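You operate a simulated robot arm through the tools that you are given. There is no shell and no other tool. Be economical: measure what you need, move in short steps, check, and stop when the job is done.

You are at the controls of a simulated two-armed robot. One attempt, no reset.

Task
On the top of the long steel table, fold the yellow cloth in half and then in half again.

It is judged by the outcome, as a careful person would: the job done as asked, and still so three seconds after it is handed in. It fails if anything else is knocked over, pushed out of place, dropped, spilled or broken. Flat cloth is picked up by pressing the open fingertips on it (5 to 10 N) and closing them slowly along it; thin cloth reads only 2 to 8 mm in the jaws.

Robot
Two 7-joint arms with two-finger parallel grippers on one trunk, on a base that drives. Base frame: it is fixed to the floor where the robot stands at the start and does not move with it; the origin is under the middle of the robot, x ahead of it, y to its left, z up. Units: cm, degrees, N and s.
The left shoulder is at the start at [7, 16.3, 112], the right one opposite. Places, roughly: top of the long steel table [70, -20, 90]. Payload 3.43 kg a hand.
Tool frame (each hand has its own): the origin (TCP) lies between the finger pads and is the grasp point; the fingertips stand 3.4 cm ahead of it; z points along the fingers, y is the line along which they close. The gripper opens to 12.8 cm. The fingers are 2.4 cm wide and 1.2 cm thick; the gripper's body (4.8 by 13 cm) begins 9.6 cm behind the TCP.
Orientation is that of the tool frame in the base frame, as a unit quaternion [x, y, z, w]. With the fingers straight down and closing along the base's y, the tool's x points along the base's -x, its y along +y and its z along -z.

Tools
- The arms move only by the tool arm_command. It takes "left_commands", "right_commands" or both (then of equal length, played together; a hand with none holds still); each is a list of rows, each a list of 3 entries, a list of its own where there are three numbers: the turn, a rotation vector about the base's x, y, z in degrees, then the shift along the base's x, y, z in cm, then the opening, from 0 (shut) to 1 (fully open). In form: [[[wx, wy, wz], [x, y, z], hand], ...]. A call has 1 to 8 rows; each row is the pose to reach, as a shift and turn from the pose commanded when the call began. Rows are played at 5 a second. More than 5 cm and 8.6 degrees between two rows, or a gripper value outside its range, and nothing of the call is played. Where a pose cannot be reached the arm comes as near as it can. A force on the tool above 40 N (or 10 N above the force at the start of the call, whichever is more), or a blocked arm, ends the call early, and 0.2 s more pass. Each finger travels about 15.3 cm/s and halts on what it meets, pressing with about 42 N; the grip force reading is that of the motor and also rises with nothing between the fingers. The clock runs only during rows and for 0.2 s after the last one: add rows that repeat a pose to give the fingers time. The reply holds the time, the measured pose of the TCP, the force on the tool along the base axes, the opening and the grip force, in the units named above and with some noise.
- Cameras (640 x 400 px; columns grow to the right, rows downward): "scene" is now at [13.61, -0.14, 133.64]; the picture's right is [-0.21, -0.98, 0.00], its down [-0.64, 0.14, -0.76] and it looks along [0.74, -0.16, -0.66] (base axes); focal length 221 px, centre (320, 200). "left" rides on the left gripper at [7.6, 1.1, -16] in its tool frame; the picture's right is [-0.15, 0.99, 0.00], its down [-0.88, -0.13, -0.46] and it looks along [-0.45, -0.07, 0.89] (tool axes); focal length 234 px, centre (320, 200). "right" rides on the right gripper at [7.6, -1.1, -16] in its tool frame; the picture's right is [0.15, 0.99, 0.00], its down [-0.88, 0.13, -0.46] and it looks along [-0.45, 0.07, 0.89] (tool axes); focal length 234 px, centre (320, 200).
- get_image(camera): a new picture of that camera. No time passes.
- raise_lower(by): slides the trunk up (or, below 0, down) by that many cm; the arms and the scene camera ride with it, the base frame stays. It gives what a move gives, with no picture.
- drive_base(legs): drives the robot by 1 to 6 legs, each [ahead, left, turn to the left] in cm, cm and degrees, along the robot's own axes; the way and the turn of a leg run together, so that a leg with both is an arc; at most 150 cm and 180 degrees a leg. The arms and the cameras ride along, it lands a little off, and it stops where it bumps. It gives what a move gives.
- aim_head(pan, tilt): turns the head with the scene camera to pan (to the left, within 86 degrees either way) and tilt (down, from -29 to 69), counted from straight ahead of the robot. It gives what a move gives.
- point_at(camera, pixels): for up to 12 pixels [column, row] of the newest picture of that camera ("zoom" is the newest enlarged one), the place [x, y, z] in the base frame of the surface seen there, good to about 0.2 cm, but the place of the scene camera against the robot may be out by one fixed shift of up to 1.8 cm in any direction. No time passes.
- enlarge(camera, box): a new picture of the part [left, top, right, bottom] of that camera's present view, enlarged. No time passes.
- hand_in(): hands the job in; it is judged then, once.

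Keep the steps short. Do not move on a guess: measure, check each grasp and each placing, and mend mistakes. In all there are 80 turns and 78 pictures (those below and enlarged ones count). Leave the grippers open and the arms clear of the work at the hand-in unless told otherwise, and finish with a single line.

The tools are called after ">>>" by a JSON object that holds its "op" and its "data". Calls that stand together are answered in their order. arm_command: Moves the arms, as the interface text tells. Its arguments: {"type":"object","properties":{"left_commands":{"type":"array","items":{"type":"array"}},"right_commands":{"type":"array","items":{"type":"array"}}},"required":[]} The other tools are called the same way: raise_lower (by) slides the trunk up or down; drive_base (legs) drives the base; aim_head (pan, tilt) turns the head that bears the scene camera; get_image (camera) takes a picture; point_at (camera, pixels) gives the place of the surface under pixels of a picture; enlarge (camera, box) takes an enlarged picture of a part of a camera's view; hand_in () hands the job in.

At the start:

```text
time_s: 0.0
left_tool_pos: [57.55, 30.68, 109.04]
left_orientation: [-0.001, 1.0, 0.001, 0.0]
left_ft_force: [0.1, -0.4, 0.8]
left_gripper_width: 12.79
left_grip_force: 0.1
right_tool_pos: [54.43, -25.72, 104.3]
right_orientation: [0.0, 1.0, 0.001, 0.0]
right_ft_force: [0.4, -0.5, -0.4]
right_gripper_width: 12.79
right_grip_force: 0.1
trunk travel left (down, up): [-60.0, 34.0]
robot x, y, heading: [0.12, 0.08, -0.0]
head pan, tilt: [-12.2, 41.0]
```

scene: 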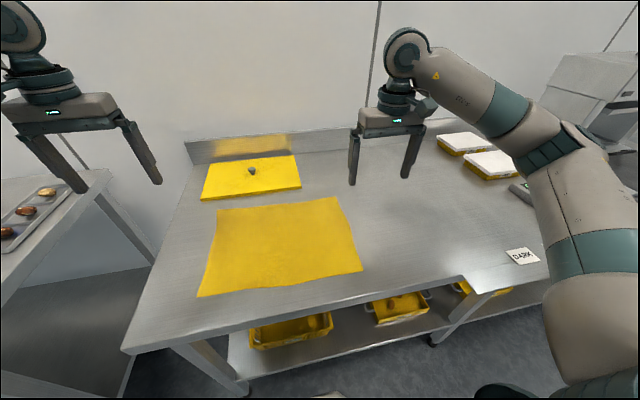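
right: 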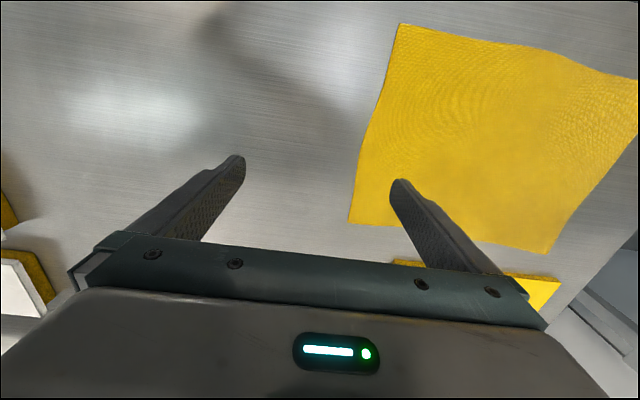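
left: 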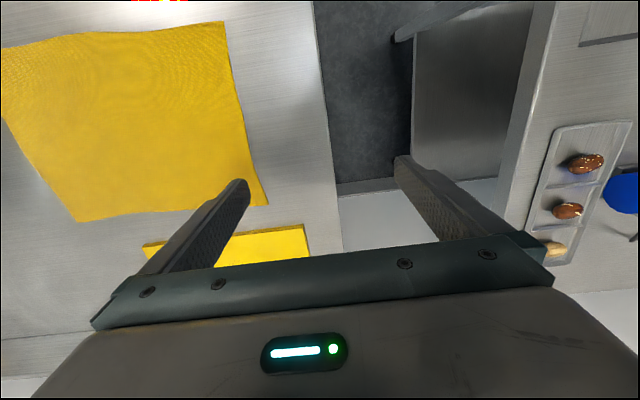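

I see the yellow cloth with corners near (218,210), (336,197), (362,270) and (198,296), and a yellow board behind it. I'll measure these points and the table first.

>>> {"op": "point_at", "data": {"camera": "scene", "pixels": [[219, 211], [335, 199], [360, 269], [200, 294], [280, 240], [202, 199], [300, 186], [252, 171], [180, 300], [400, 240], [348, 230], [280, 283]]}}

>>> {"op": "point_at", "data": {"camera": "right", "pixels": [[402, 27], [352, 219], [545, 250], [634, 85], [300, 100], [470, 150]]}}

>>> {"op": "point_at", "data": {"camera": "left", "pixels": [[221, 25], [263, 203], [80, 217], [5, 55], [270, 100], [130, 120]]}}

>>> {"op": "enlarge", "data": {"camera": "scene", "box": [170, 140, 390, 310]}}

```text
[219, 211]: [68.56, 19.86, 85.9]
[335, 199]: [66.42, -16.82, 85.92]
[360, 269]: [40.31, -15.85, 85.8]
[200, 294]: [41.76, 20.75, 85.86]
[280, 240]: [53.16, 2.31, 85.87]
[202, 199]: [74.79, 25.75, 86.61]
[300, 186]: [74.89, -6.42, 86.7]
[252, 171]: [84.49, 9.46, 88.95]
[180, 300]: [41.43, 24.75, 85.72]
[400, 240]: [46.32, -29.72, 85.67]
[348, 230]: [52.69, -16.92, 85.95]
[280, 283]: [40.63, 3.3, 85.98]
```

```text
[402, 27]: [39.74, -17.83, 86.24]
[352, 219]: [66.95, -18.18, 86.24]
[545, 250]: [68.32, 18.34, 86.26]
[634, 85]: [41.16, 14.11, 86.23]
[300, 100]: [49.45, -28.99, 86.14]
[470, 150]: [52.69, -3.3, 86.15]
```

```text
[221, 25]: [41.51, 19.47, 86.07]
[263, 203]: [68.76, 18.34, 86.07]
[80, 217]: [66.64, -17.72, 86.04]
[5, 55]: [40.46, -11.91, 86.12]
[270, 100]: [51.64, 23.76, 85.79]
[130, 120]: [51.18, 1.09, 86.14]
```

```text
2.35 times, centred on (280, 225) of scene
```

zoom: 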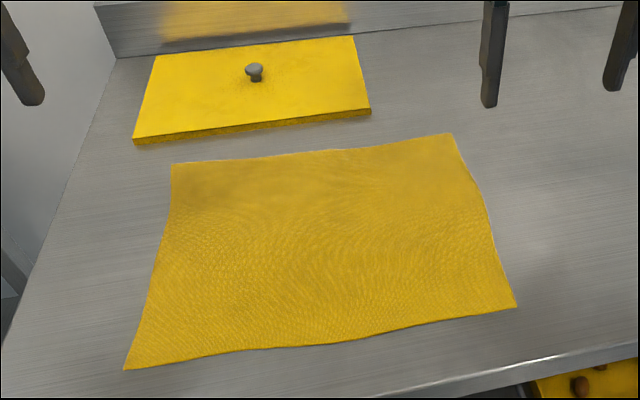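

Using the wrist views, the cloth spans x≈39.5–68.5 and y≈-18 to 19 on a table at z≈86. The plan is for both hands to pinch the near corners, fold away from the robot, then fold right over left. First I'll bring the hands above the near corners at z≈95, with the fingers partly closed.

>>> {"op": "arm_command", "data": {"left_commands": [[[0, 0, 0], [-2.6, -2.4, -2.3], 0.8], [[0, 0, 0], [-5.2, -4.8, -4.7], 0.6], [[0, 0, 0], [-7.8, -7.2, -7], 0.4], [[0, 0, 0], [-10.4, -9.6, -9.4], 0.32], [[0, 0, 0], [-13, -12, -11.7], 0.32], [[0, 0, 0], [-15.5, -14.4, -14], 0.32], [[0, 0, 0], [-15.5, -14.4, -14], 0.32]], "right_commands": [[[0, 0, 0], [-2.3, 1.7, -1.5], 0.8], [[0, 0, 0], [-4.6, 3.4, -3.1], 0.6], [[0, 0, 0], [-7, 5.1, -4.6], 0.4], [[0, 0, 0], [-9.3, 6.9, -6.2], 0.32], [[0, 0, 0], [-11.6, 8.6, -7.7], 0.32], [[0, 0, 0], [-13.9, 10.4, -9.3], 0.32], [[0, 0, 0], [-13.9, 10.4, -9.3], 0.32]]}}

>>> {"op": "get_image", "data": {"camera": "left"}}

>>> {"op": "get_image", "data": {"camera": "right"}}

```text
time_s: 1.6
left_tool_pos: [41.92, 16.19, 94.97]
left_orientation: [-0.002, 1.0, 0.0, 0.001]
left_ft_force: [0.4, 0.6, 0.1]
left_gripper_width: 4.09
left_grip_force: 0.0
right_tool_pos: [40.49, -15.32, 94.89]
right_orientation: [0.0, 1.0, 0.0, 0.0]
right_ft_force: [-0.1, 0.9, -1.0]
right_gripper_width: 4.11
right_grip_force: 0.1
trunk travel left (down, up): [-60.0, 34.0]
robot x, y, heading: [0.0, 0.15, -0.1]
head pan, tilt: [-12.2, 41.0]
```

```text
73 pictures are left
```

left: 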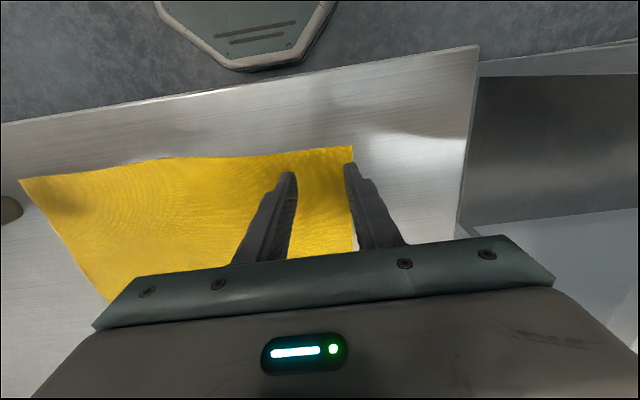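

```text
72 pictures are left
```

right: 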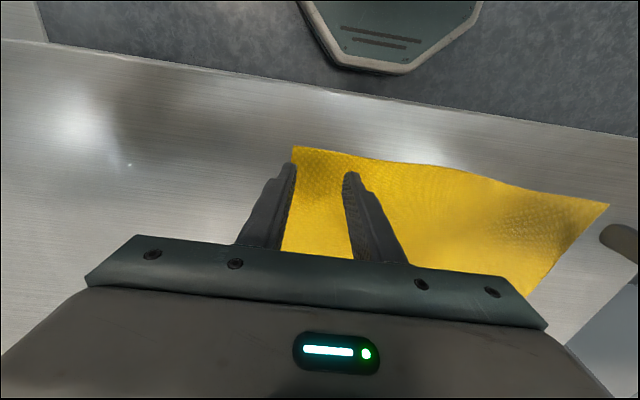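

Both hands are above the near corners, which show at left (352,147) and right (295,148). I'll measure the corners and edges again from here.

>>> {"op": "point_at", "data": {"camera": "left", "pixels": [[350, 149], [320, 152], [290, 155], [320, 180], [440, 150]]}}

>>> {"op": "point_at", "data": {"camera": "right", "pixels": [[296, 150], [320, 153], [345, 157], [320, 180], [200, 150]]}}

```text
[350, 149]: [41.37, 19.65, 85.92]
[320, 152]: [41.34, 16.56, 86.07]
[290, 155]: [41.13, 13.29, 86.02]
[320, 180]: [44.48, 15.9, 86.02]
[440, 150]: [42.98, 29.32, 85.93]
```

```text
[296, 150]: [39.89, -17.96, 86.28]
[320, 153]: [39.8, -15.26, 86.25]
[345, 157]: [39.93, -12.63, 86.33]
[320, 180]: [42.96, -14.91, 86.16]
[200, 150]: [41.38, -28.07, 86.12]
```

The edges are at x≈41.1 (left) and 39.6 (right). I'll move both hands 0.3 cm inward and lower to near contact (fingertips touch at TCP z≈89.4).

>>> {"op": "arm_command", "data": {"left_commands": [[[0, 0, 0], [0.3, 0, -2.5], 0.32], [[0, 0, 0], [0.3, 0, -4.8], 0.32], [[0, 0, 0], [0.3, 0, -5.2], 0.32], [[0, 0, 0], [0.3, 0, -5.5], 0.32], [[0, 0, 0], [0.3, 0, -5.5], 0.32]], "right_commands": [[[0, 0, 0], [0.3, 0.3, -2.5], 0.32], [[0, 0, 0], [0.3, 0.3, -4.8], 0.32], [[0, 0, 0], [0.3, 0.3, -5.2], 0.32], [[0, 0, 0], [0.3, 0.3, -5.4], 0.32], [[0, 0, 0], [0.3, 0.3, -5.4], 0.32]]}}

```text
time_s: 2.8
left_tool_pos: [42.44, 16.1, 89.52]
left_orientation: [-0.001, 1.0, -0.001, 0.001]
left_ft_force: [0.9, 0.5, 3.0]
left_gripper_width: 4.1
left_grip_force: 0.1
right_tool_pos: [40.82, -15.01, 89.56]
right_orientation: [-0.001, 1.0, 0.0, -0.001]
right_ft_force: [0.5, 0.2, 0.7]
right_gripper_width: 4.09
right_grip_force: 0.0
trunk travel left (down, up): [-60.0, 34.0]
robot x, y, heading: [0.37, -0.25, 0.2]
head pan, tilt: [-12.2, 41.0]
```

The left hand is touching at about 3 N and the right has barely made contact. I'll press a little more.

>>> {"op": "arm_command", "data": {"left_commands": [[[0, 0, 0], [0, 0, -0.1], 0.32], [[0, 0, 0], [0, 0, -0.15], 0.32]], "right_commands": [[[0, 0, 0], [0, 0, -0.15], 0.32], [[0, 0, 0], [0, 0, -0.25], 0.32]]}}

```text
time_s: 3.4
left_tool_pos: [42.26, 16.29, 89.63]
left_orientation: [-0.001, 1.0, -0.001, 0.0]
left_ft_force: [1.7, -0.1, 14.8]
left_gripper_width: 4.09
left_grip_force: 0.1
right_tool_pos: [40.81, -14.97, 89.6]
right_orientation: [0.001, 1.0, 0.002, 0.001]
right_ft_force: [2.3, -0.3, 16.2]
right_gripper_width: 4.08
right_grip_force: 0.0
trunk travel left (down, up): [-60.0, 34.0]
robot x, y, heading: [0.29, 0.03, -0.1]
head pan, tilt: [-12.2, 41.0]
```

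The hands are pressing at about 15 N, which is too hard. I'll back off slightly to get within 5–10 N.

>>> {"op": "arm_command", "data": {"left_commands": [[[0, 0, 0], [0, 0, 0.07], 0.32], [[0, 0, 0], [0, 0, 0.07], 0.32]], "right_commands": [[[0, 0, 0], [0, 0, 0.08], 0.32], [[0, 0, 0], [0, 0, 0.08], 0.32]]}}

```text
time_s: 4.0
left_tool_pos: [42.15, 16.28, 89.63]
left_orientation: [-0.001, 1.0, -0.001, 0.001]
left_ft_force: [2.9, -0.8, 14.4]
left_gripper_width: 4.09
left_grip_force: 0.0
right_tool_pos: [40.59, -15.03, 89.57]
right_orientation: [0.0, 1.0, 0.0, 0.001]
right_ft_force: [2.6, -0.1, 17.2]
right_gripper_width: 4.1
right_grip_force: 0.0
trunk travel left (down, up): [-60.0, 34.0]
robot x, y, heading: [-0.02, -0.01, 0.1]
head pan, tilt: [-12.2, 41.0]
```

The force has settled high, so I'll back off a little more.

>>> {"op": "arm_command", "data": {"left_commands": [[[0, 0, 0], [0, 0, 0.09], 0.32], [[0, 0, 0], [0, 0, 0.09], 0.32]], "right_commands": [[[0, 0, 0], [0, 0, 0.1], 0.32], [[0, 0, 0], [0, 0, 0.1], 0.32]]}}

```text
time_s: 4.6
left_tool_pos: [42.17, 16.23, 89.62]
left_orientation: [-0.001, 1.0, 0.0, 0.0]
left_ft_force: [0.8, 0.4, 6.0]
left_gripper_width: 4.12
left_grip_force: 0.0
right_tool_pos: [40.68, -14.96, 89.46]
right_orientation: [0.0, 1.0, 0.0, 0.0]
right_ft_force: [0.8, -1.8, 8.3]
right_gripper_width: 4.1
right_grip_force: 0.0
trunk travel left (down, up): [-60.0, 34.0]
robot x, y, heading: [0.02, -0.02, 0.2]
head pan, tilt: [-12.2, 41.0]
```

The hands now press at 6 N and 8 N. I'll close the fingers slowly.

>>> {"op": "arm_command", "data": {"left_commands": [[[0, 0, 0], [0, 0, 0], 0.27], [[0, 0, 0], [0, 0, 0], 0.22], [[0, 0, 0], [0, 0, 0], 0.17], [[0, 0, 0], [0, 0, 0], 0.12], [[0, 0, 0], [0, 0, 0], 0.07], [[0, 0, 0], [0, 0, 0], 0.03], [[0, 0, 0], [0, 0, 0], 0], [[0, 0, 0], [0, 0, 0], 0]], "right_commands": [[[0, 0, 0], [0, 0, 0], 0.27], [[0, 0, 0], [0, 0, 0], 0.22], [[0, 0, 0], [0, 0, 0], 0.17], [[0, 0, 0], [0, 0, 0], 0.12], [[0, 0, 0], [0, 0, 0], 0.07], [[0, 0, 0], [0, 0, 0], 0.03], [[0, 0, 0], [0, 0, 0], 0], [[0, 0, 0], [0, 0, 0], 0]]}}

>>> {"op": "get_image", "data": {"camera": "left"}}

>>> {"op": "get_image", "data": {"camera": "right"}}

```text
time_s: 6.4
left_tool_pos: [42.29, 16.15, 89.52]
left_orientation: [-0.001, 1.0, 0.0, 0.0]
left_ft_force: [-0.4, -3.3, 1.7]
left_gripper_width: 0.22
left_grip_force: 36.7
right_tool_pos: [40.82, -14.88, 89.57]
right_orientation: [0.001, 1.0, -0.001, 0.0]
right_ft_force: [-1.5, 3.1, 2.4]
right_gripper_width: 0.55
right_grip_force: 39.2
trunk travel left (down, up): [-60.0, 34.0]
robot x, y, heading: [0.0, -0.01, -0.1]
head pan, tilt: [-12.2, 41.0]
```

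```text
71 pictures are left
```

left: 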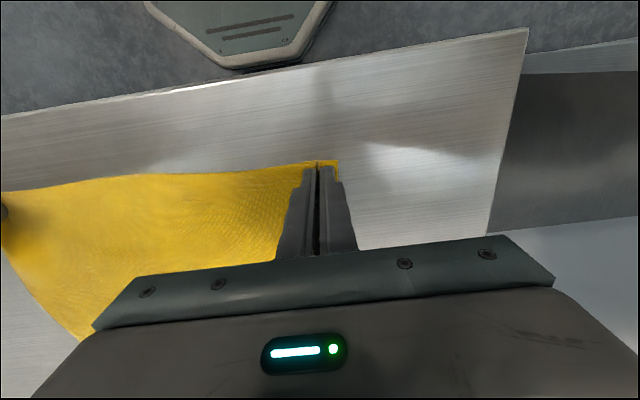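

```text
70 pictures are left
```

right: 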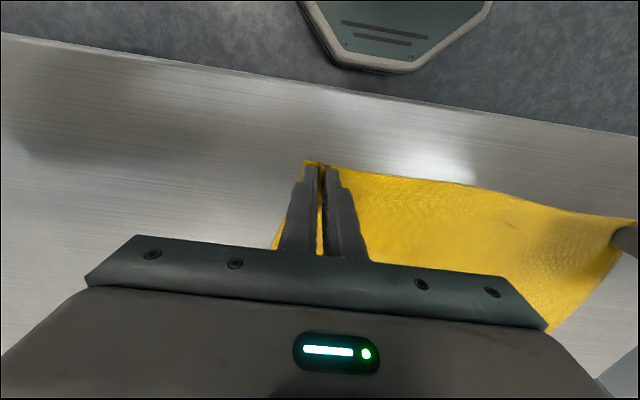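

The jaws read 0.22 cm and 0.55 cm, so cloth is held in both. I'll lift a little and check that it holds.

>>> {"op": "arm_command", "data": {"left_commands": [[[0, 0, 0], [0.3, 0, 2], 0], [[0, 0, 0], [1.5, 0, 5], 0], [[0, 0, 0], [1.5, 0, 5], 0]], "right_commands": [[[0, 0, 0], [0.3, 0, 2], 0], [[0, 0, 0], [1.5, 0, 5], 0], [[0, 0, 0], [1.5, 0, 5], 0]]}}

>>> {"op": "get_image", "data": {"camera": "scene"}}

>>> {"op": "get_image", "data": {"camera": "left"}}

>>> {"op": "get_image", "data": {"camera": "right"}}

```text
time_s: 7.2
left_tool_pos: [43.83, 16.13, 94.59]
left_orientation: [-0.001, 1.0, 0.0, 0.0]
left_ft_force: [0.0, -2.2, -0.2]
left_gripper_width: 0.19
left_grip_force: 36.7
right_tool_pos: [42.23, -14.93, 94.66]
right_orientation: [0.0, 1.0, 0.0, 0.0]
right_ft_force: [1.4, 3.2, 0.1]
right_gripper_width: 0.52
right_grip_force: 40.0
trunk travel left (down, up): [-60.0, 34.0]
robot x, y, heading: [0.08, 0.22, 0.0]
head pan, tilt: [-12.2, 41.0]
```

```text
69 pictures are left
```

scene: 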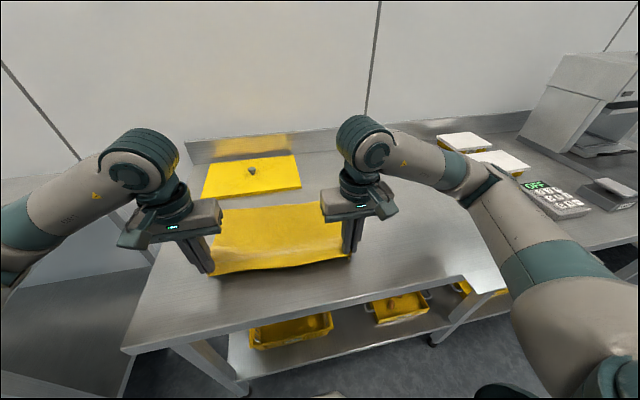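

```text
68 pictures are left
```

left: 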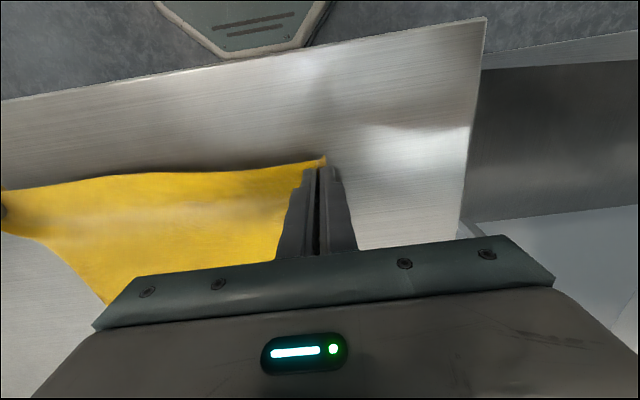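

```text
67 pictures are left
```

right: 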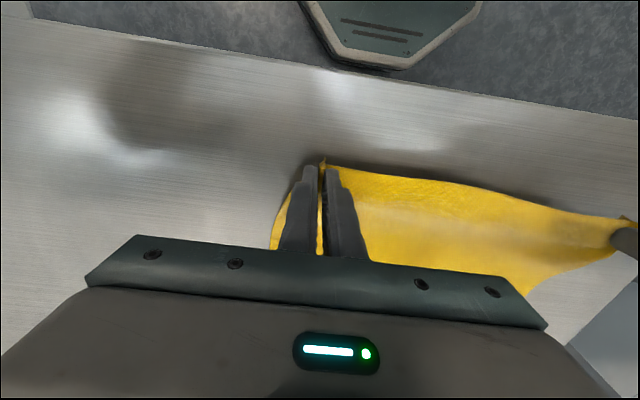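

The cloth is held at both corners. I'll now carry the edge over in an arc, starting with the first half.

>>> {"op": "arm_command", "data": {"left_commands": [[[0, 0, 0], [2, 0, 1.5], 0], [[0, 0, 0], [4, 0, 2.8], 0], [[0, 0, 0], [6, 0, 3.8], 0], [[0, 0, 0], [8, 0, 4.4], 0], [[0, 0, 0], [10, 0, 4.7], 0], [[0, 0, 0], [12, 0, 4.7], 0], [[0, 0, 0], [14, 0, 4.4], 0]], "right_commands": [[[0, 0, 0], [2, 0, 1.5], 0], [[0, 0, 0], [4, 0, 2.8], 0], [[0, 0, 0], [6, 0, 3.8], 0], [[0, 0, 0], [8, 0, 4.4], 0], [[0, 0, 0], [10, 0, 4.7], 0], [[0, 0, 0], [12, 0, 4.7], 0], [[0, 0, 0], [14, 0, 4.4], 0]]}}

>>> {"op": "get_image", "data": {"camera": "scene"}}

>>> {"op": "get_image", "data": {"camera": "left"}}

```text
time_s: 8.8
left_tool_pos: [57.94, 16.2, 98.79]
left_orientation: [0.001, 1.0, -0.001, -0.001]
left_ft_force: [0.6, -3.5, -0.5]
left_gripper_width: 0.19
left_grip_force: 36.7
right_tool_pos: [56.42, -14.92, 98.9]
right_orientation: [0.0, 1.0, -0.001, -0.001]
right_ft_force: [0.2, 3.4, 0.2]
right_gripper_width: 0.54
right_grip_force: 39.4
trunk travel left (down, up): [-60.0, 34.0]
robot x, y, heading: [0.09, -0.09, -0.2]
head pan, tilt: [-12.2, 41.0]
```

```text
66 pictures are left
```

scene: 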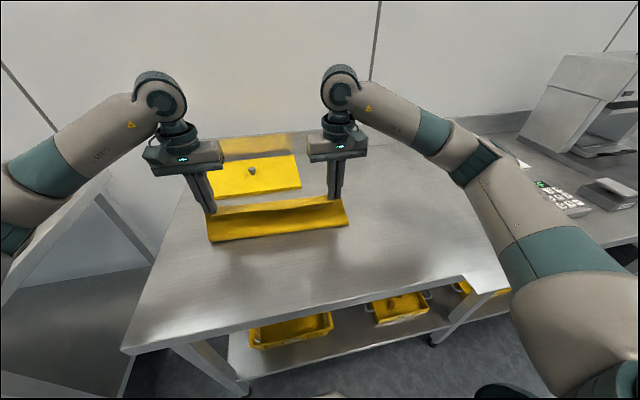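

```text
65 pictures are left
```

left: 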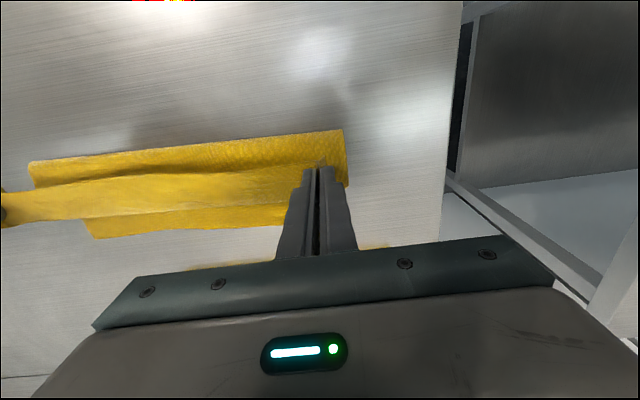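

The fold is forming well. I'll check that the lower layer's far edge hasn't moved.

>>> {"op": "point_at", "data": {"camera": "left", "pixels": [[96, 234], [180, 228], [260, 220], [85, 215], [340, 140], [40, 170]]}}

>>> {"op": "get_image", "data": {"camera": "right"}}

```text
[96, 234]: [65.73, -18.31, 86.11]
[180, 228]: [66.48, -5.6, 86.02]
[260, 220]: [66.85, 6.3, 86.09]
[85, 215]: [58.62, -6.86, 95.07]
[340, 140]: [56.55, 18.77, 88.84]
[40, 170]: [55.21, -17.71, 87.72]
```

```text
64 pictures are left
```

right: 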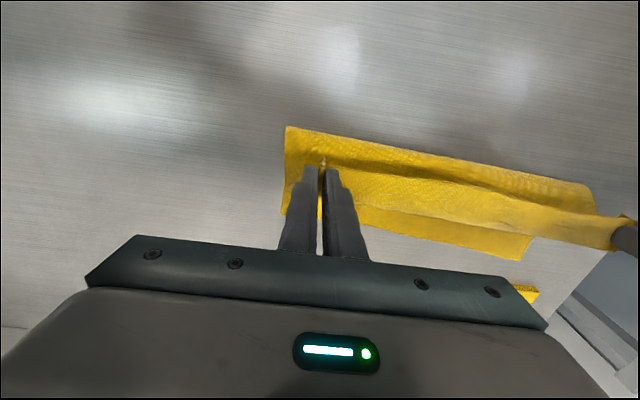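

>>> {"op": "point_at", "data": {"camera": "right", "pixels": [[520, 255], [450, 241], [400, 231], [289, 130], [284, 212], [590, 190]]}}

```text
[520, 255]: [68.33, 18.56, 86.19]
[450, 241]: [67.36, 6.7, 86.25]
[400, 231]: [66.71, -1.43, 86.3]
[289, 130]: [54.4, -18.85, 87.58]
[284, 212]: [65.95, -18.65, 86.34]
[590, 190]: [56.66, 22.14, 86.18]
```

The lower layer's far edge is still in place (left x≈68.4, right x≈66.0). I'll lower the held edge onto it.

>>> {"op": "arm_command", "data": {"left_commands": [[[0, 0, 0], [2, 0.1, -0.8], 0], [[0, 0, 0], [4, 0.2, -2], 0], [[0, 0, 0], [5.8, 0.2, -3.6], 0], [[0, 0, 0], [7.3, 0.2, -5.3], 0], [[0, 0, 0], [8.5, 0.2, -7], 0], [[0, 0, 0], [9.4, 0.2, -8.6], 0], [[0, 0, 0], [9.4, 0.2, -8.8], 0], [[0, 0, 0], [9.4, 0.2, -8.8], 0]], "right_commands": [[[0, 0, 0], [2, -0.1, -0.8], 0], [[0, 0, 0], [4, -0.2, -2], 0], [[0, 0, 0], [5.7, -0.2, -3.6], 0], [[0, 0, 0], [7, -0.2, -5.3], 0], [[0, 0, 0], [8.1, -0.2, -7], 0], [[0, 0, 0], [8.9, -0.2, -8.6], 0], [[0, 0, 0], [8.9, -0.2, -8.8], 0], [[0, 0, 0], [8.9, -0.2, -8.8], 0]]}}

>>> {"op": "get_image", "data": {"camera": "left"}}

>>> {"op": "get_image", "data": {"camera": "right"}}

>>> {"op": "enlarge", "data": {"camera": "scene", "box": [170, 140, 390, 280]}}

```text
time_s: 10.6
left_tool_pos: [67.22, 16.39, 90.07]
left_orientation: [0.0, 1.0, 0.001, 0.0]
left_ft_force: [-0.1, -7.3, 0.3]
left_gripper_width: 0.21
left_grip_force: 37.1
right_tool_pos: [65.25, -15.04, 90.1]
right_orientation: [0.0, 1.0, 0.001, 0.0]
right_ft_force: [1.1, 7.2, 0.0]
right_gripper_width: 0.57
right_grip_force: 39.7
trunk travel left (down, up): [-60.0, 34.0]
robot x, y, heading: [0.01, -0.12, 0.2]
head pan, tilt: [-12.2, 41.0]
```

```text
63 pictures are left
```

left: 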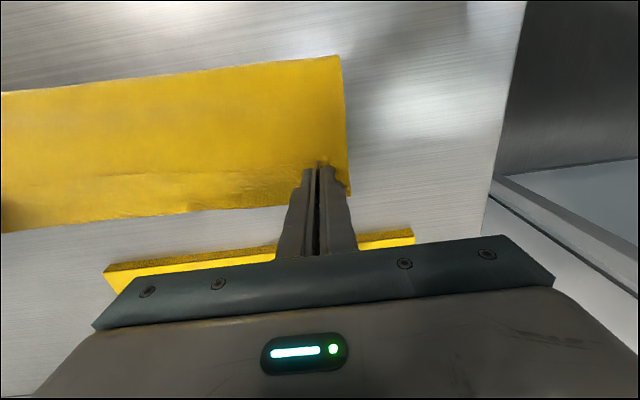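

```text
62 pictures are left
```

right: 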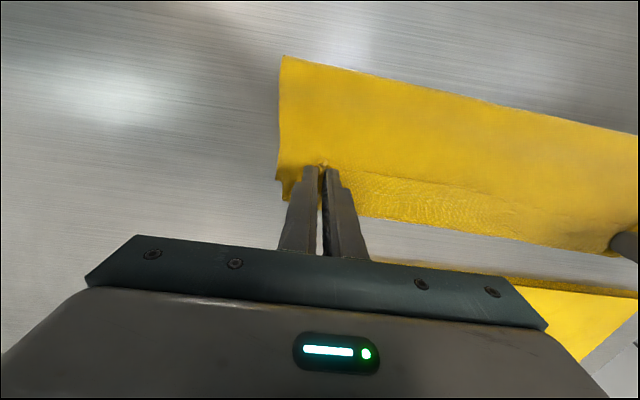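

```text
2.86 times, centred on (280, 210) of scene
```

zoom: 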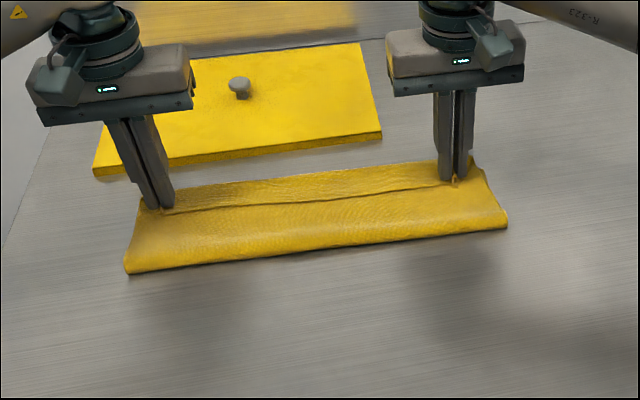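

The upper edge seems short of the lower far edge between the hands. I'll measure it.

>>> {"op": "point_at", "data": {"camera": "left", "pixels": [[250, 169], [250, 200], [150, 178], [150, 211], [338, 60], [348, 190], [314, 160]]}}

>>> {"op": "point_at", "data": {"camera": "right", "pixels": [[400, 177], [400, 220], [500, 198], [500, 234], [284, 60], [284, 195], [322, 162]]}}

>>> {"op": "enlarge", "data": {"camera": "right", "box": [260, 130, 460, 255]}}

```text
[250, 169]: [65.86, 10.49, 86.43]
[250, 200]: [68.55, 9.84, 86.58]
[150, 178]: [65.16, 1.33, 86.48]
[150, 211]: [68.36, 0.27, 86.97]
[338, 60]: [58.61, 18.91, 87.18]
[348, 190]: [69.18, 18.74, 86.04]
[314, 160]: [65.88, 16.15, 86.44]
```

```text
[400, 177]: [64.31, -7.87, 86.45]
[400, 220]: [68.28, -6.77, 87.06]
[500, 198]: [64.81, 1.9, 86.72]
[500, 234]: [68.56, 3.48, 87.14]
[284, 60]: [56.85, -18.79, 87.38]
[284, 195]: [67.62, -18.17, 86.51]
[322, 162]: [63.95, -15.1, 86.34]
```

```text
3.20 times, centred on (360, 192) of right
```

zoom: 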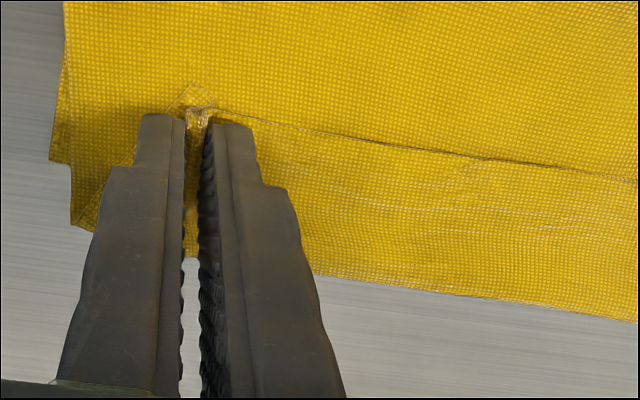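

Measuring shows the last 2.5–4 cm of the upper layer doubled back on itself, with its edge at x≈64–66 and a crease at 68.4. This comes from gripping along the edge. The better fix is to undo it and re-grip with the fingers closing along x, so the edge itself is between the pads. I'll carry the edge back first.

>>> {"op": "arm_command", "data": {"left_commands": [[[0, 0, 0], [-0.5, 0, 1.8], 0], [[0, 0, 0], [-1.5, 0, 3.5], 0], [[0, 0, 0], [-3, 0, 5.5], 0], [[0, 0, 0], [-5, 0, 7.2], 0], [[0, 0, 0], [-7.5, 0, 8.5], 0], [[0, 0, 0], [-10, 0, 9.2], 0], [[0, 0, 0], [-12.5, 0, 9.3], 0], [[0, 0, 0], [-15, 0, 9], 0]], "right_commands": [[[0, 0, 0], [-0.5, 0, 1.8], 0], [[0, 0, 0], [-1.5, 0, 3.5], 0], [[0, 0, 0], [-3, 0, 5.5], 0], [[0, 0, 0], [-5, 0, 7.2], 0], [[0, 0, 0], [-7.5, 0, 8.5], 0], [[0, 0, 0], [-10, 0, 9.2], 0], [[0, 0, 0], [-12.5, 0, 9.3], 0], [[0, 0, 0], [-15, 0, 9], 0]]}}

>>> {"op": "arm_command", "data": {"left_commands": [[[0, 0, 0], [-2.5, 0, -0.8], 0], [[0, 0, 0], [-5, 0, -2.5], 0], [[0, 0, 0], [-7.5, 0, -5], 0], [[0, 0, 0], [-9, 0, -7], 0], [[0, 0, 0], [-10.2, 0, -8.7], 0], [[0, 0, 0], [-10.4, 0, -9.1], 0], [[0, 0, 0], [-10.4, 0, -9.1], 0]], "right_commands": [[[0, 0, 0], [-2.5, 0, -0.8], 0], [[0, 0, 0], [-5, 0, -2.5], 0], [[0, 0, 0], [-7.5, 0, -5], 0], [[0, 0, 0], [-9, 0, -7], 0], [[0, 0, 0], [-10.2, 0, -8.7], 0], [[0, 0, 0], [-10.4, 0, -9.1], 0], [[0, 0, 0], [-10.4, 0, -9.1], 0]]}}

>>> {"op": "get_image", "data": {"camera": "scene"}}

```text
time_s: 12.4
left_tool_pos: [52.23, 16.43, 99.17]
left_orientation: [0.0, 1.0, -0.001, 0.0]
left_ft_force: [-1.2, -7.7, 0.3]
left_gripper_width: 0.23
left_grip_force: 37.0
right_tool_pos: [50.2, -15.33, 99.24]
right_orientation: [0.001, 1.0, -0.001, 0.001]
right_ft_force: [0.4, 7.8, 0.9]
right_gripper_width: 0.54
right_grip_force: 40.1
trunk travel left (down, up): [-60.0, 34.0]
robot x, y, heading: [0.16, 0.09, -0.2]
head pan, tilt: [-12.2, 41.0]
```

```text
time_s: 14.0
left_tool_pos: [41.73, 16.28, 90.07]
left_orientation: [0.0, 1.0, 0.0, 0.0]
left_ft_force: [-0.5, -7.8, 0.3]
left_gripper_width: 0.22
left_grip_force: 36.8
right_tool_pos: [39.76, -15.2, 90.05]
right_orientation: [0.0, 1.0, 0.0, 0.0]
right_ft_force: [0.7, 7.7, 0.0]
right_gripper_width: 0.58
right_grip_force: 40.4
trunk travel left (down, up): [-60.0, 34.0]
robot x, y, heading: [0.08, -0.14, -0.2]
head pan, tilt: [-12.2, 41.0]
```

```text
59 pictures are left
```

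scene: 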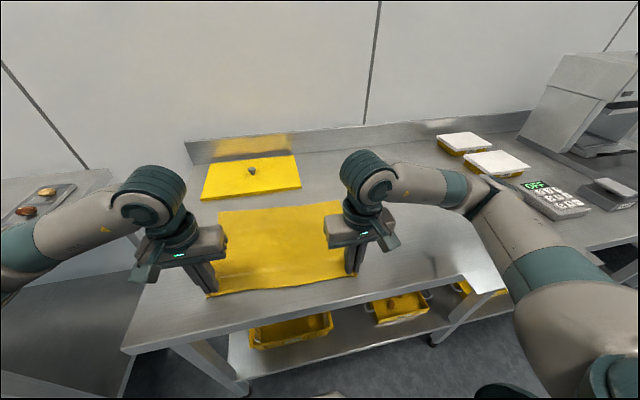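

The cloth is flat again. I'll release gently, rise, and start turning the hands so they close along x.

>>> {"op": "arm_command", "data": {"left_commands": [[[0, 0, 0], [0, 0, -0.2], 0.1], [[0, 0, 0], [0, 0, 0], 0.3], [[0, 0, 0], [0, 0, 3], 0.35], [[0, 0, -8.5], [0, 0, 7], 0.35], [[0, 0, -17], [0, 0, 9], 0.35], [[0, 0, -25.5], [0, 0, 9], 0.35], [[0, 0, -34], [0, 0, 9], 0.35], [[0, 0, -42.5], [0, 0, 9], 0.35]], "right_commands": [[[0, 0, 0], [0, 0, -0.2], 0.1], [[0, 0, 0], [0, 0, 0], 0.3], [[0, 0, 0], [0, 0, 3], 0.35], [[0, 0, 8.5], [0, 0, 7], 0.35], [[0, 0, 17], [0, 0, 9], 0.35], [[0, 0, 25.5], [0, 0, 9], 0.35], [[0, 0, 34], [0, 0, 9], 0.35], [[0, 0, 42.5], [0, 0, 9], 0.35]]}}

>>> {"op": "get_image", "data": {"camera": "scene"}}

```text
time_s: 15.8
left_tool_pos: [41.92, 16.4, 99.1]
left_orientation: [0.363, 0.932, 0.0, -0.001]
left_ft_force: [0.3, -0.2, -0.3]
left_gripper_width: 4.49
left_grip_force: 0.0
right_tool_pos: [39.83, -15.13, 99.06]
right_orientation: [-0.363, 0.932, 0.0, 0.0]
right_ft_force: [-1.2, -0.3, 1.0]
right_gripper_width: 4.5
right_grip_force: 0.0
trunk travel left (down, up): [-60.0, 34.0]
robot x, y, heading: [-0.24, 0.43, 0.2]
head pan, tilt: [-12.2, 41.0]
```

```text
58 pictures are left
```

scene: 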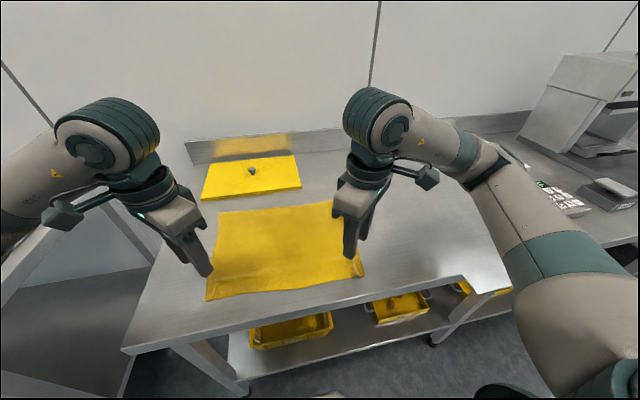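

The cloth is flat with only small wrinkles at the corners. I'll finish turning to 90 degrees.

>>> {"op": "arm_command", "data": {"left_commands": [[[0, 0, -8], [0, 0, 0], 0.35], [[0, 0, -16], [0, 0, 0], 0.35], [[0, 0, -24], [0, 0, 0], 0.35], [[0, 0, -32], [0, 0, 0], 0.35], [[0, 0, -40], [0, 0, 0], 0.35], [[0, 0, -47.5], [0, 0, 0], 0.35], [[0, 0, -47.5], [0, 0, 0], 0.35]], "right_commands": [[[0, 0, 8], [0, 0, 0], 0.35], [[0, 0, 16], [0, 0, 0], 0.35], [[0, 0, 24], [0, 0, 0], 0.35], [[0, 0, 32], [0, 0, 0], 0.35], [[0, 0, 40], [0, 0, 0], 0.35], [[0, 0, 47.5], [0, 0, 0], 0.35], [[0, 0, 47.5], [0, 0, 0], 0.35]]}}

>>> {"op": "get_image", "data": {"camera": "left"}}

>>> {"op": "get_image", "data": {"camera": "right"}}

```text
time_s: 17.4
left_tool_pos: [41.81, 16.33, 99.07]
left_orientation: [0.707, 0.707, 0.0, -0.001]
left_ft_force: [-0.5, 0.0, -0.2]
left_gripper_width: 4.48
left_grip_force: 0.0
right_tool_pos: [39.92, -15.13, 99.17]
right_orientation: [0.708, -0.706, 0.0, 0.0]
right_ft_force: [0.7, -0.2, -0.3]
right_gripper_width: 4.49
right_grip_force: 0.0
trunk travel left (down, up): [-60.0, 34.0]
robot x, y, heading: [-0.14, -0.12, -0.1]
head pan, tilt: [-12.2, 41.0]
```

```text
57 pictures are left
```

left: 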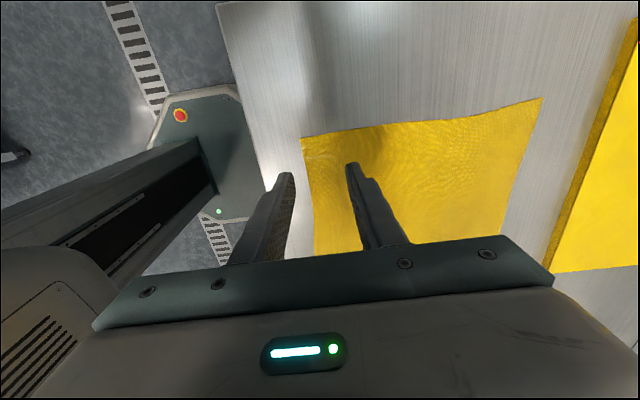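

```text
56 pictures are left
```

right: 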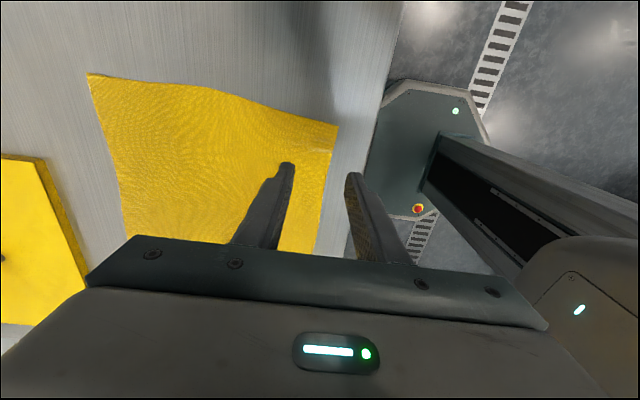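

Both hands are turned. I'll measure the near edge around each hand.

>>> {"op": "point_at", "data": {"camera": "left", "pixels": [[304, 141], [308, 165], [311, 190], [314, 220], [540, 100], [330, 160], [330, 190], [260, 120]]}}

>>> {"op": "point_at", "data": {"camera": "right", "pixels": [[335, 128], [331, 155], [327, 180], [322, 210], [91, 77], [310, 160], [310, 190], [370, 100]]}}

>>> {"op": "enlarge", "data": {"camera": "scene", "box": [180, 180, 390, 310]}}

```text
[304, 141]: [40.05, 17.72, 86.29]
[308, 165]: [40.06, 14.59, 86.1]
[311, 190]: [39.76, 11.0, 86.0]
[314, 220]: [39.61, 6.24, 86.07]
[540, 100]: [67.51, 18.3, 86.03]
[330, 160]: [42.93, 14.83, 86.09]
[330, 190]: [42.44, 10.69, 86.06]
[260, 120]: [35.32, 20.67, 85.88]
```

```text
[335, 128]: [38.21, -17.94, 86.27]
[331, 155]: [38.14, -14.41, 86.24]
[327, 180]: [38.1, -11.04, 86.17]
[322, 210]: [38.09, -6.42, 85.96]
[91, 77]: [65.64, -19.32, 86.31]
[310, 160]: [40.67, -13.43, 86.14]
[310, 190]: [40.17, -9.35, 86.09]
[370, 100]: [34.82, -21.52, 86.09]
```

```text
3.05 times, centred on (285, 245) of scene
```

zoom: 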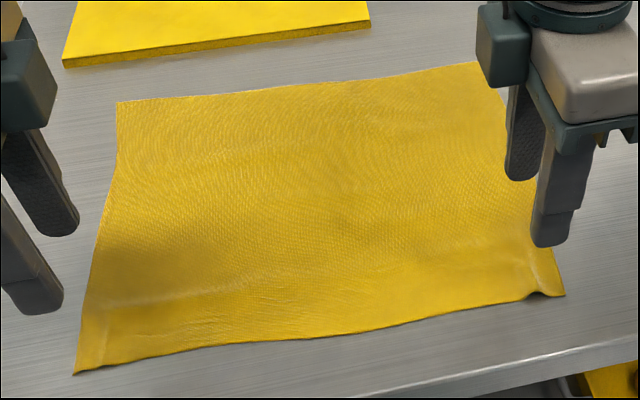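

The near edge is now at x≈39.9 (left) and 38.1 (right). I'll put the outer fingers right at the edge with a 3 cm opening and go down to just above contact.

>>> {"op": "arm_command", "data": {"left_commands": [[[0, 0, 0], [-0.5, -0.1, -3], 0.235], [[0, 0, 0], [-0.5, -0.1, -6], 0.235], [[0, 0, 0], [-0.5, -0.1, -8.5], 0.235], [[0, 0, 0], [-0.5, -0.1, -8.9], 0.235], [[0, 0, 0], [-0.5, -0.1, -8.9], 0.235]], "right_commands": [[[0, 0, 0], [-0.3, -1.1, -3], 0.235], [[0, 0, 0], [-0.3, -1.1, -6], 0.235], [[0, 0, 0], [-0.3, -1.1, -8.5], 0.235], [[0, 0, 0], [-0.3, -1.1, -8.9], 0.235], [[0, 0, 0], [-0.3, -1.1, -8.9], 0.235]]}}

>>> {"op": "enlarge", "data": {"camera": "left", "box": [220, 100, 420, 225]}}

>>> {"op": "enlarge", "data": {"camera": "right", "box": [220, 100, 420, 225]}}

```text
time_s: 18.6
left_tool_pos: [41.41, 16.42, 93.07]
left_orientation: [0.707, 0.708, 0.0, 0.001]
left_ft_force: [0.6, 1.0, -0.1]
left_gripper_width: 3.0
left_grip_force: 0.1
left hand out of reach, approached as far as the arm can: row 3, 4, 5
right_tool_pos: [39.52, -16.26, 90.05]
right_orientation: [0.708, -0.707, 0.0, 0.0]
right_ft_force: [0.3, 0.0, -0.3]
right_gripper_width: 3.04
right_grip_force: 0.0
trunk travel left (down, up): [-60.0, 34.0]
robot x, y, heading: [-0.38, -0.24, 0.1]
head pan, tilt: [-12.2, 41.0]
```

```text
3.20 times, centred on (320, 162) of left
```

zoom: 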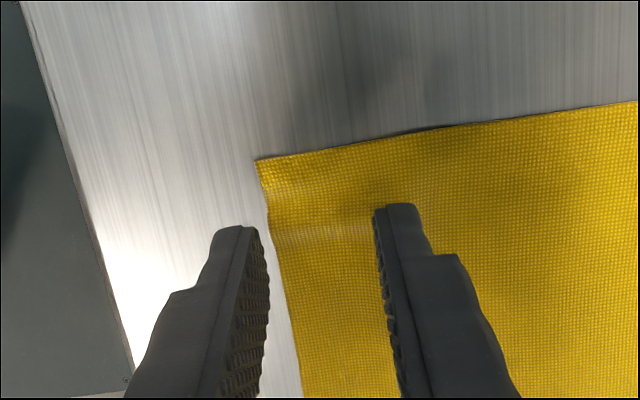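

```text
3.20 times, centred on (320, 162) of right
```

zoom: 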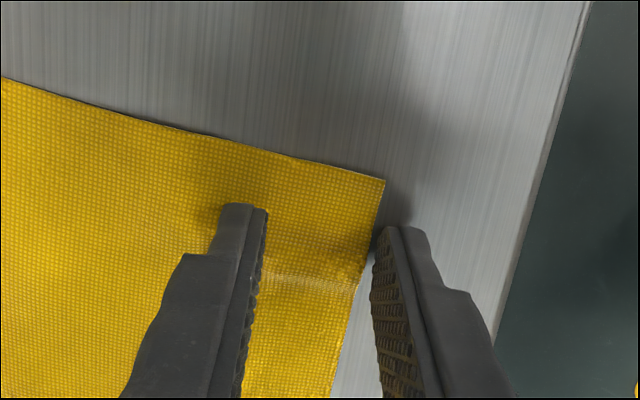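

The left hand can't get down that close to the robot in this orientation. I'll lift both hands and back the base up 10 cm for more room.

>>> {"op": "arm_command", "data": {"left_commands": [[[0, 0, 0], [0, 0, 4], 0.235], [[0, 0, 0], [0, 0, 8], 0.235], [[0, 0, 0], [0, 0, 8], 0.235]], "right_commands": [[[0, 0, 0], [0, 0, 4], 0.235], [[0, 0, 0], [0, 0, 8], 0.235], [[0, 0, 0], [0, 0, 8], 0.235]]}}

>>> {"op": "drive_base", "data": {"legs": [[-10, 0, 0]]}}

```text
time_s: 19.4
left_tool_pos: [41.42, 16.38, 101.16]
left_orientation: [0.707, 0.707, 0.0, -0.001]
left_ft_force: [0.0, -0.4, 0.3]
left_gripper_width: 2.99
left_grip_force: 0.1
right_tool_pos: [39.52, -16.27, 98.2]
right_orientation: [0.707, -0.707, -0.001, 0.002]
right_ft_force: [-0.3, 0.2, -0.4]
right_gripper_width: 3.01
right_grip_force: 0.0
trunk travel left (down, up): [-60.0, 34.0]
robot x, y, heading: [-0.16, 0.11, 0.1]
head pan, tilt: [-12.2, 41.0]
```

```text
time_s: 20.5
left_tool_pos: [31.41, 16.29, 101.12]
left_orientation: [0.707, 0.707, 0.0, 0.0]
left_ft_force: [-0.7, -0.3, -0.6]
left_gripper_width: 3.01
left_grip_force: 0.0
right_tool_pos: [29.56, -16.26, 98.23]
right_orientation: [0.707, -0.707, 0.0, 0.0]
right_ft_force: [0.1, 0.8, 0.4]
right_gripper_width: 3.03
right_grip_force: 0.0
trunk travel left (down, up): [-60.0, 34.0]
robot x, y, heading: [-9.63, 0.11, -0.2]
head pan, tilt: [-12.2, 41.0]
```

The base moved back 10 cm. I'll bring the hands back over the corners, stopping at z≈90.3.

>>> {"op": "arm_command", "data": {"left_commands": [[[0, 0, 0], [3.3, 0, -1], 0.235], [[0, 0, 0], [6.6, 0, -3], 0.235], [[0, 0, 0], [9.9, 0, -5], 0.235], [[0, 0, 0], [9.9, 0, -9], 0.235], [[0, 0, 0], [9.9, 0, -10.8], 0.235], [[0, 0, 0], [9.9, 0, -10.8], 0.235]], "right_commands": [[[0, 0, 0], [3.3, 0, -1], 0.235], [[0, 0, 0], [6.6, 0, -2], 0.235], [[0, 0, 0], [9.9, 0, -4], 0.235], [[0, 0, 0], [9.9, 0, -7], 0.235], [[0, 0, 0], [9.9, 0, -7.9], 0.235], [[0, 0, 0], [9.9, 0, -7.9], 0.235]]}}

>>> {"op": "enlarge", "data": {"camera": "left", "box": [220, 100, 420, 225]}}

>>> {"op": "enlarge", "data": {"camera": "right", "box": [220, 100, 420, 225]}}

```text
time_s: 21.9
left_tool_pos: [33.94, 14.16, 98.19]
left_orientation: [0.705, 0.709, 0.001, -0.002]
left_ft_force: [0.1, 0.0, 0.0]
left_gripper_width: 3.01
left_grip_force: 0.1
left hand out of reach, approached as far as the arm can: row 1, 2, 3, 4, 5, 6
right_tool_pos: [32.69, -15.14, 95.11]
right_orientation: [-0.705, 0.709, 0.0, -0.001]
right_ft_force: [0.5, 0.7, 0.4]
right_gripper_width: 3.0
right_grip_force: 0.0
right hand out of reach, approached as far as the arm can: row 1, 2, 3, 4, 5, 6
trunk travel left (down, up): [-60.0, 34.0]
robot x, y, heading: [-9.6, 0.18, 0.0]
head pan, tilt: [-12.2, 41.0]
```

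```text
3.20 times, centred on (320, 162) of left
```

zoom: 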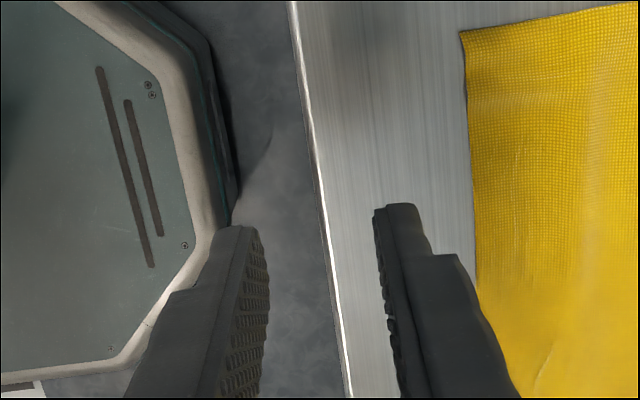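

```text
3.20 times, centred on (320, 162) of right
```

zoom: 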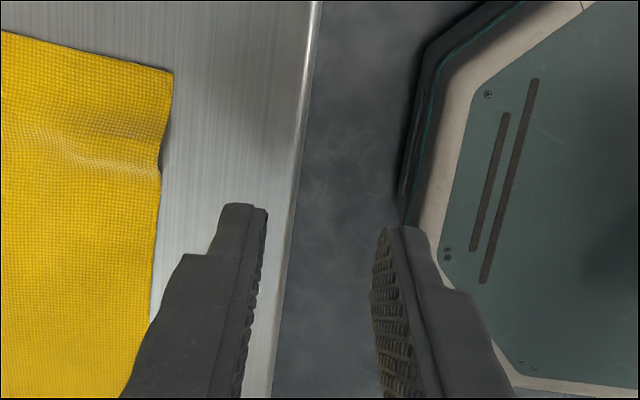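

Both hands are stuck short, which is likely a wrist limit with this turn. I'll rise and turn the hands back through neutral to the opposite 90° turn.

>>> {"op": "arm_command", "data": {"left_commands": [[[0, 0, 8], [0, 0, 3], 0.235], [[0, 0, 16], [0, 0, 6], 0.235], [[0, 0, 24], [0, 0, 8], 0.235], [[0, 0, 32], [0, 0, 8], 0.235], [[0, 0, 40], [0, 0, 8], 0.235], [[0, 0, 48], [0, 0, 8], 0.235], [[0, 0, 56], [0, 0, 8], 0.235], [[0, 0, 64], [0, 0, 8], 0.235]], "right_commands": [[[0, 0, -8], [0, 0, 3], 0.235], [[0, 0, -16], [0, 0, 6], 0.235], [[0, 0, -24], [0, 0, 8], 0.235], [[0, 0, -32], [0, 0, 8], 0.235], [[0, 0, -40], [0, 0, 8], 0.235], [[0, 0, -48], [0, 0, 8], 0.235], [[0, 0, -56], [0, 0, 8], 0.235], [[0, 0, -64], [0, 0, 8], 0.235]]}}

>>> {"op": "arm_command", "data": {"left_commands": [[[0, 0, 8], [1, 0, 0], 0.235], [[0, 0, 16], [2, 0, 0], 0.235], [[0, 0, 24], [3, 0, 0], 0.235], [[0, 0, 32], [4, 0, 0], 0.235], [[0, 0, 40], [5, 0, 0], 0.235], [[0, 0, 48], [6, 0, 0], 0.235], [[0, 0, 56], [7, 0, 0], 0.235], [[0, 0, 64], [8, 0, 0], 0.235]], "right_commands": [[[0, 0, -8], [1, 0, 0], 0.235], [[0, 0, -16], [2, 0, 0], 0.235], [[0, 0, -24], [3, 0, 0], 0.235], [[0, 0, -32], [4, 0, 0], 0.235], [[0, 0, -40], [5, 0, 0], 0.235], [[0, 0, -48], [6, 0, 0], 0.235], [[0, 0, -56], [7, 0, 0], 0.235], [[0, 0, -64], [8, 0, 0], 0.235]]}}

```text
time_s: 23.7
left_tool_pos: [33.84, 14.1, 106.08]
left_orientation: [0.223, 0.975, 0.0, -0.001]
left_ft_force: [-0.1, -0.4, 0.4]
left_gripper_width: 3.0
left_grip_force: 0.1
right_tool_pos: [32.57, -14.99, 103.04]
right_orientation: [-0.224, 0.975, 0.0, 0.0]
right_ft_force: [0.2, -0.4, 0.8]
right_gripper_width: 3.02
right_grip_force: 0.1
trunk travel left (down, up): [-60.0, 34.0]
robot x, y, heading: [-9.58, -0.14, -0.4]
head pan, tilt: [-12.2, 41.0]
```

```text
time_s: 25.5
left_tool_pos: [41.88, 14.04, 106.06]
left_orientation: [-0.327, 0.945, 0.001, 0.0]
left_ft_force: [-0.2, 0.9, 0.1]
left_gripper_width: 3.0
left_grip_force: 0.0
right_tool_pos: [40.8, -15.11, 103.13]
right_orientation: [0.327, 0.945, 0.0, 0.001]
right_ft_force: [0.5, -0.4, -0.6]
right_gripper_width: 3.02
right_grip_force: 0.0
trunk travel left (down, up): [-60.0, 34.0]
robot x, y, heading: [-9.86, 0.28, 0.1]
head pan, tilt: [-12.2, 41.0]
```

Position tracking is good again. I'll finish the turn to 90° in this direction and come down toward z≈96.

>>> {"op": "arm_command", "data": {"left_commands": [[[0, 0, 8], [0, 0.5, -1.5], 0.235], [[0, 0, 16], [0, 1, -3], 0.235], [[0, 0, 24], [0, 1.5, -4.5], 0.235], [[0, 0, 32], [0, 2, -6], 0.235], [[0, 0, 40], [0, 2.2, -7.5], 0.235], [[0, 0, 47], [-0.3, 2.2, -9], 0.235], [[0, 0, 51.8], [-0.5, 2.2, -10], 0.235], [[0, 0, 51.8], [-0.5, 2.2, -10], 0.235]], "right_commands": [[[0, 0, -8], [0, -0.2, -1], 0.235], [[0, 0, -16], [0, -0.4, -2], 0.235], [[0, 0, -24], [0, -0.6, -3], 0.235], [[0, 0, -32], [0, -0.8, -4], 0.235], [[0, 0, -40], [-0.5, -1.1, -5], 0.235], [[0, 0, -47], [-1, -1.1, -6], 0.235], [[0, 0, -51.8], [-1.3, -1.1, -7], 0.235], [[0, 0, -51.8], [-1.3, -1.1, -7], 0.235]]}}

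>>> {"op": "get_image", "data": {"camera": "left"}}

>>> {"op": "get_image", "data": {"camera": "right"}}

```text
time_s: 27.3
left_tool_pos: [41.45, 16.24, 96.1]
left_orientation: [-0.706, 0.708, 0.0, 0.0]
left_ft_force: [0.0, 0.9, 0.0]
left_gripper_width: 2.99
left_grip_force: 0.2
right_tool_pos: [39.28, -16.07, 96.17]
right_orientation: [0.706, 0.708, 0.0, 0.0]
right_ft_force: [0.3, 0.8, 0.9]
right_gripper_width: 2.99
right_grip_force: 0.2
trunk travel left (down, up): [-60.0, 34.0]
robot x, y, heading: [-9.8, 0.05, -0.1]
head pan, tilt: [-12.2, 41.0]
```

```text
50 pictures are left
```

left: 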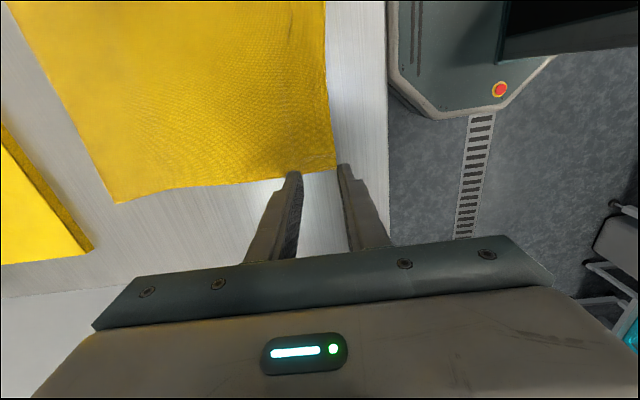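

```text
49 pictures are left
```

right: 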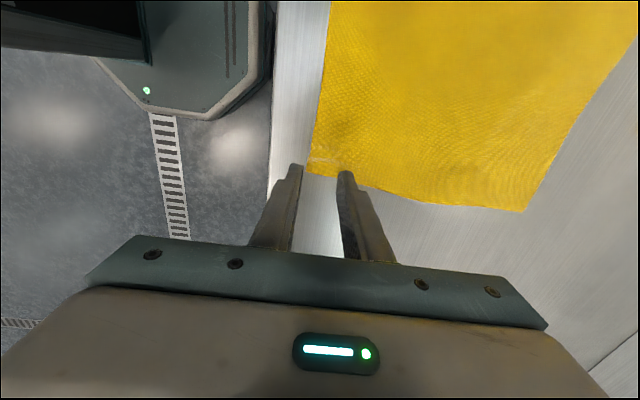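

Now it tracks well. I'll re-measure the corners and edges from these new views.

>>> {"op": "point_at", "data": {"camera": "left", "pixels": [[333, 164], [330, 140], [328, 110], [318, 167], [119, 201], [300, 120]]}}

>>> {"op": "point_at", "data": {"camera": "right", "pixels": [[310, 168], [313, 145], [318, 110], [330, 172], [520, 210], [350, 120]]}}

```text
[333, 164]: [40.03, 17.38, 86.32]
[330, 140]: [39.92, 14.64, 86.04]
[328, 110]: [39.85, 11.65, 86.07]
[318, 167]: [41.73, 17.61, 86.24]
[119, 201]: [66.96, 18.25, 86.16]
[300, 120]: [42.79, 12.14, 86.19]
```

```text
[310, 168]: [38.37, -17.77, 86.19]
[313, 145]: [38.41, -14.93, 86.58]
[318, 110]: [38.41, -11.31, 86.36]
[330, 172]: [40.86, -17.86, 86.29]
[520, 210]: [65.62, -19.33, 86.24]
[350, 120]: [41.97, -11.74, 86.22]
```

The edges are at x≈39.8 (left) and 38.2 (right), so the alignment is good. I'll lower to near contact.

>>> {"op": "arm_command", "data": {"left_commands": [[[0, 0, 0], [0, -0.3, -3], 0.235], [[0, 0, 0], [0, -0.3, -5.5], 0.235], [[0, 0, 0], [0, -0.3, -6.2], 0.235], [[0, 0, 0], [0, -0.3, -6.45], 0.235], [[0, 0, 0], [0, -0.3, -6.45], 0.235], [[0, 0, 0], [0, -0.3, -6.45], 0.235]], "right_commands": [[[0, 0, 0], [0.3, 0, -3], 0.235], [[0, 0, 0], [0.3, 0, -5.5], 0.235], [[0, 0, 0], [0.3, 0, -6.2], 0.235], [[0, 0, 0], [0.3, 0, -6.45], 0.235], [[0, 0, 0], [0.3, 0, -6.45], 0.235], [[0, 0, 0], [0.3, 0, -6.45], 0.235]]}}

```text
time_s: 28.7
left_tool_pos: [41.37, 15.97, 89.57]
left_orientation: [-0.706, 0.708, 0.0, 0.001]
left_ft_force: [-0.8, -0.1, 0.2]
left_gripper_width: 3.01
left_grip_force: 0.2
right_tool_pos: [39.7, -16.13, 89.76]
right_orientation: [0.706, 0.708, 0.0, 0.0]
right_ft_force: [-0.8, 0.3, -0.2]
right_gripper_width: 3.01
right_grip_force: 0.1
trunk travel left (down, up): [-60.0, 34.0]
robot x, y, heading: [-9.8, 0.06, 0.1]
head pan, tilt: [-12.2, 41.0]
```

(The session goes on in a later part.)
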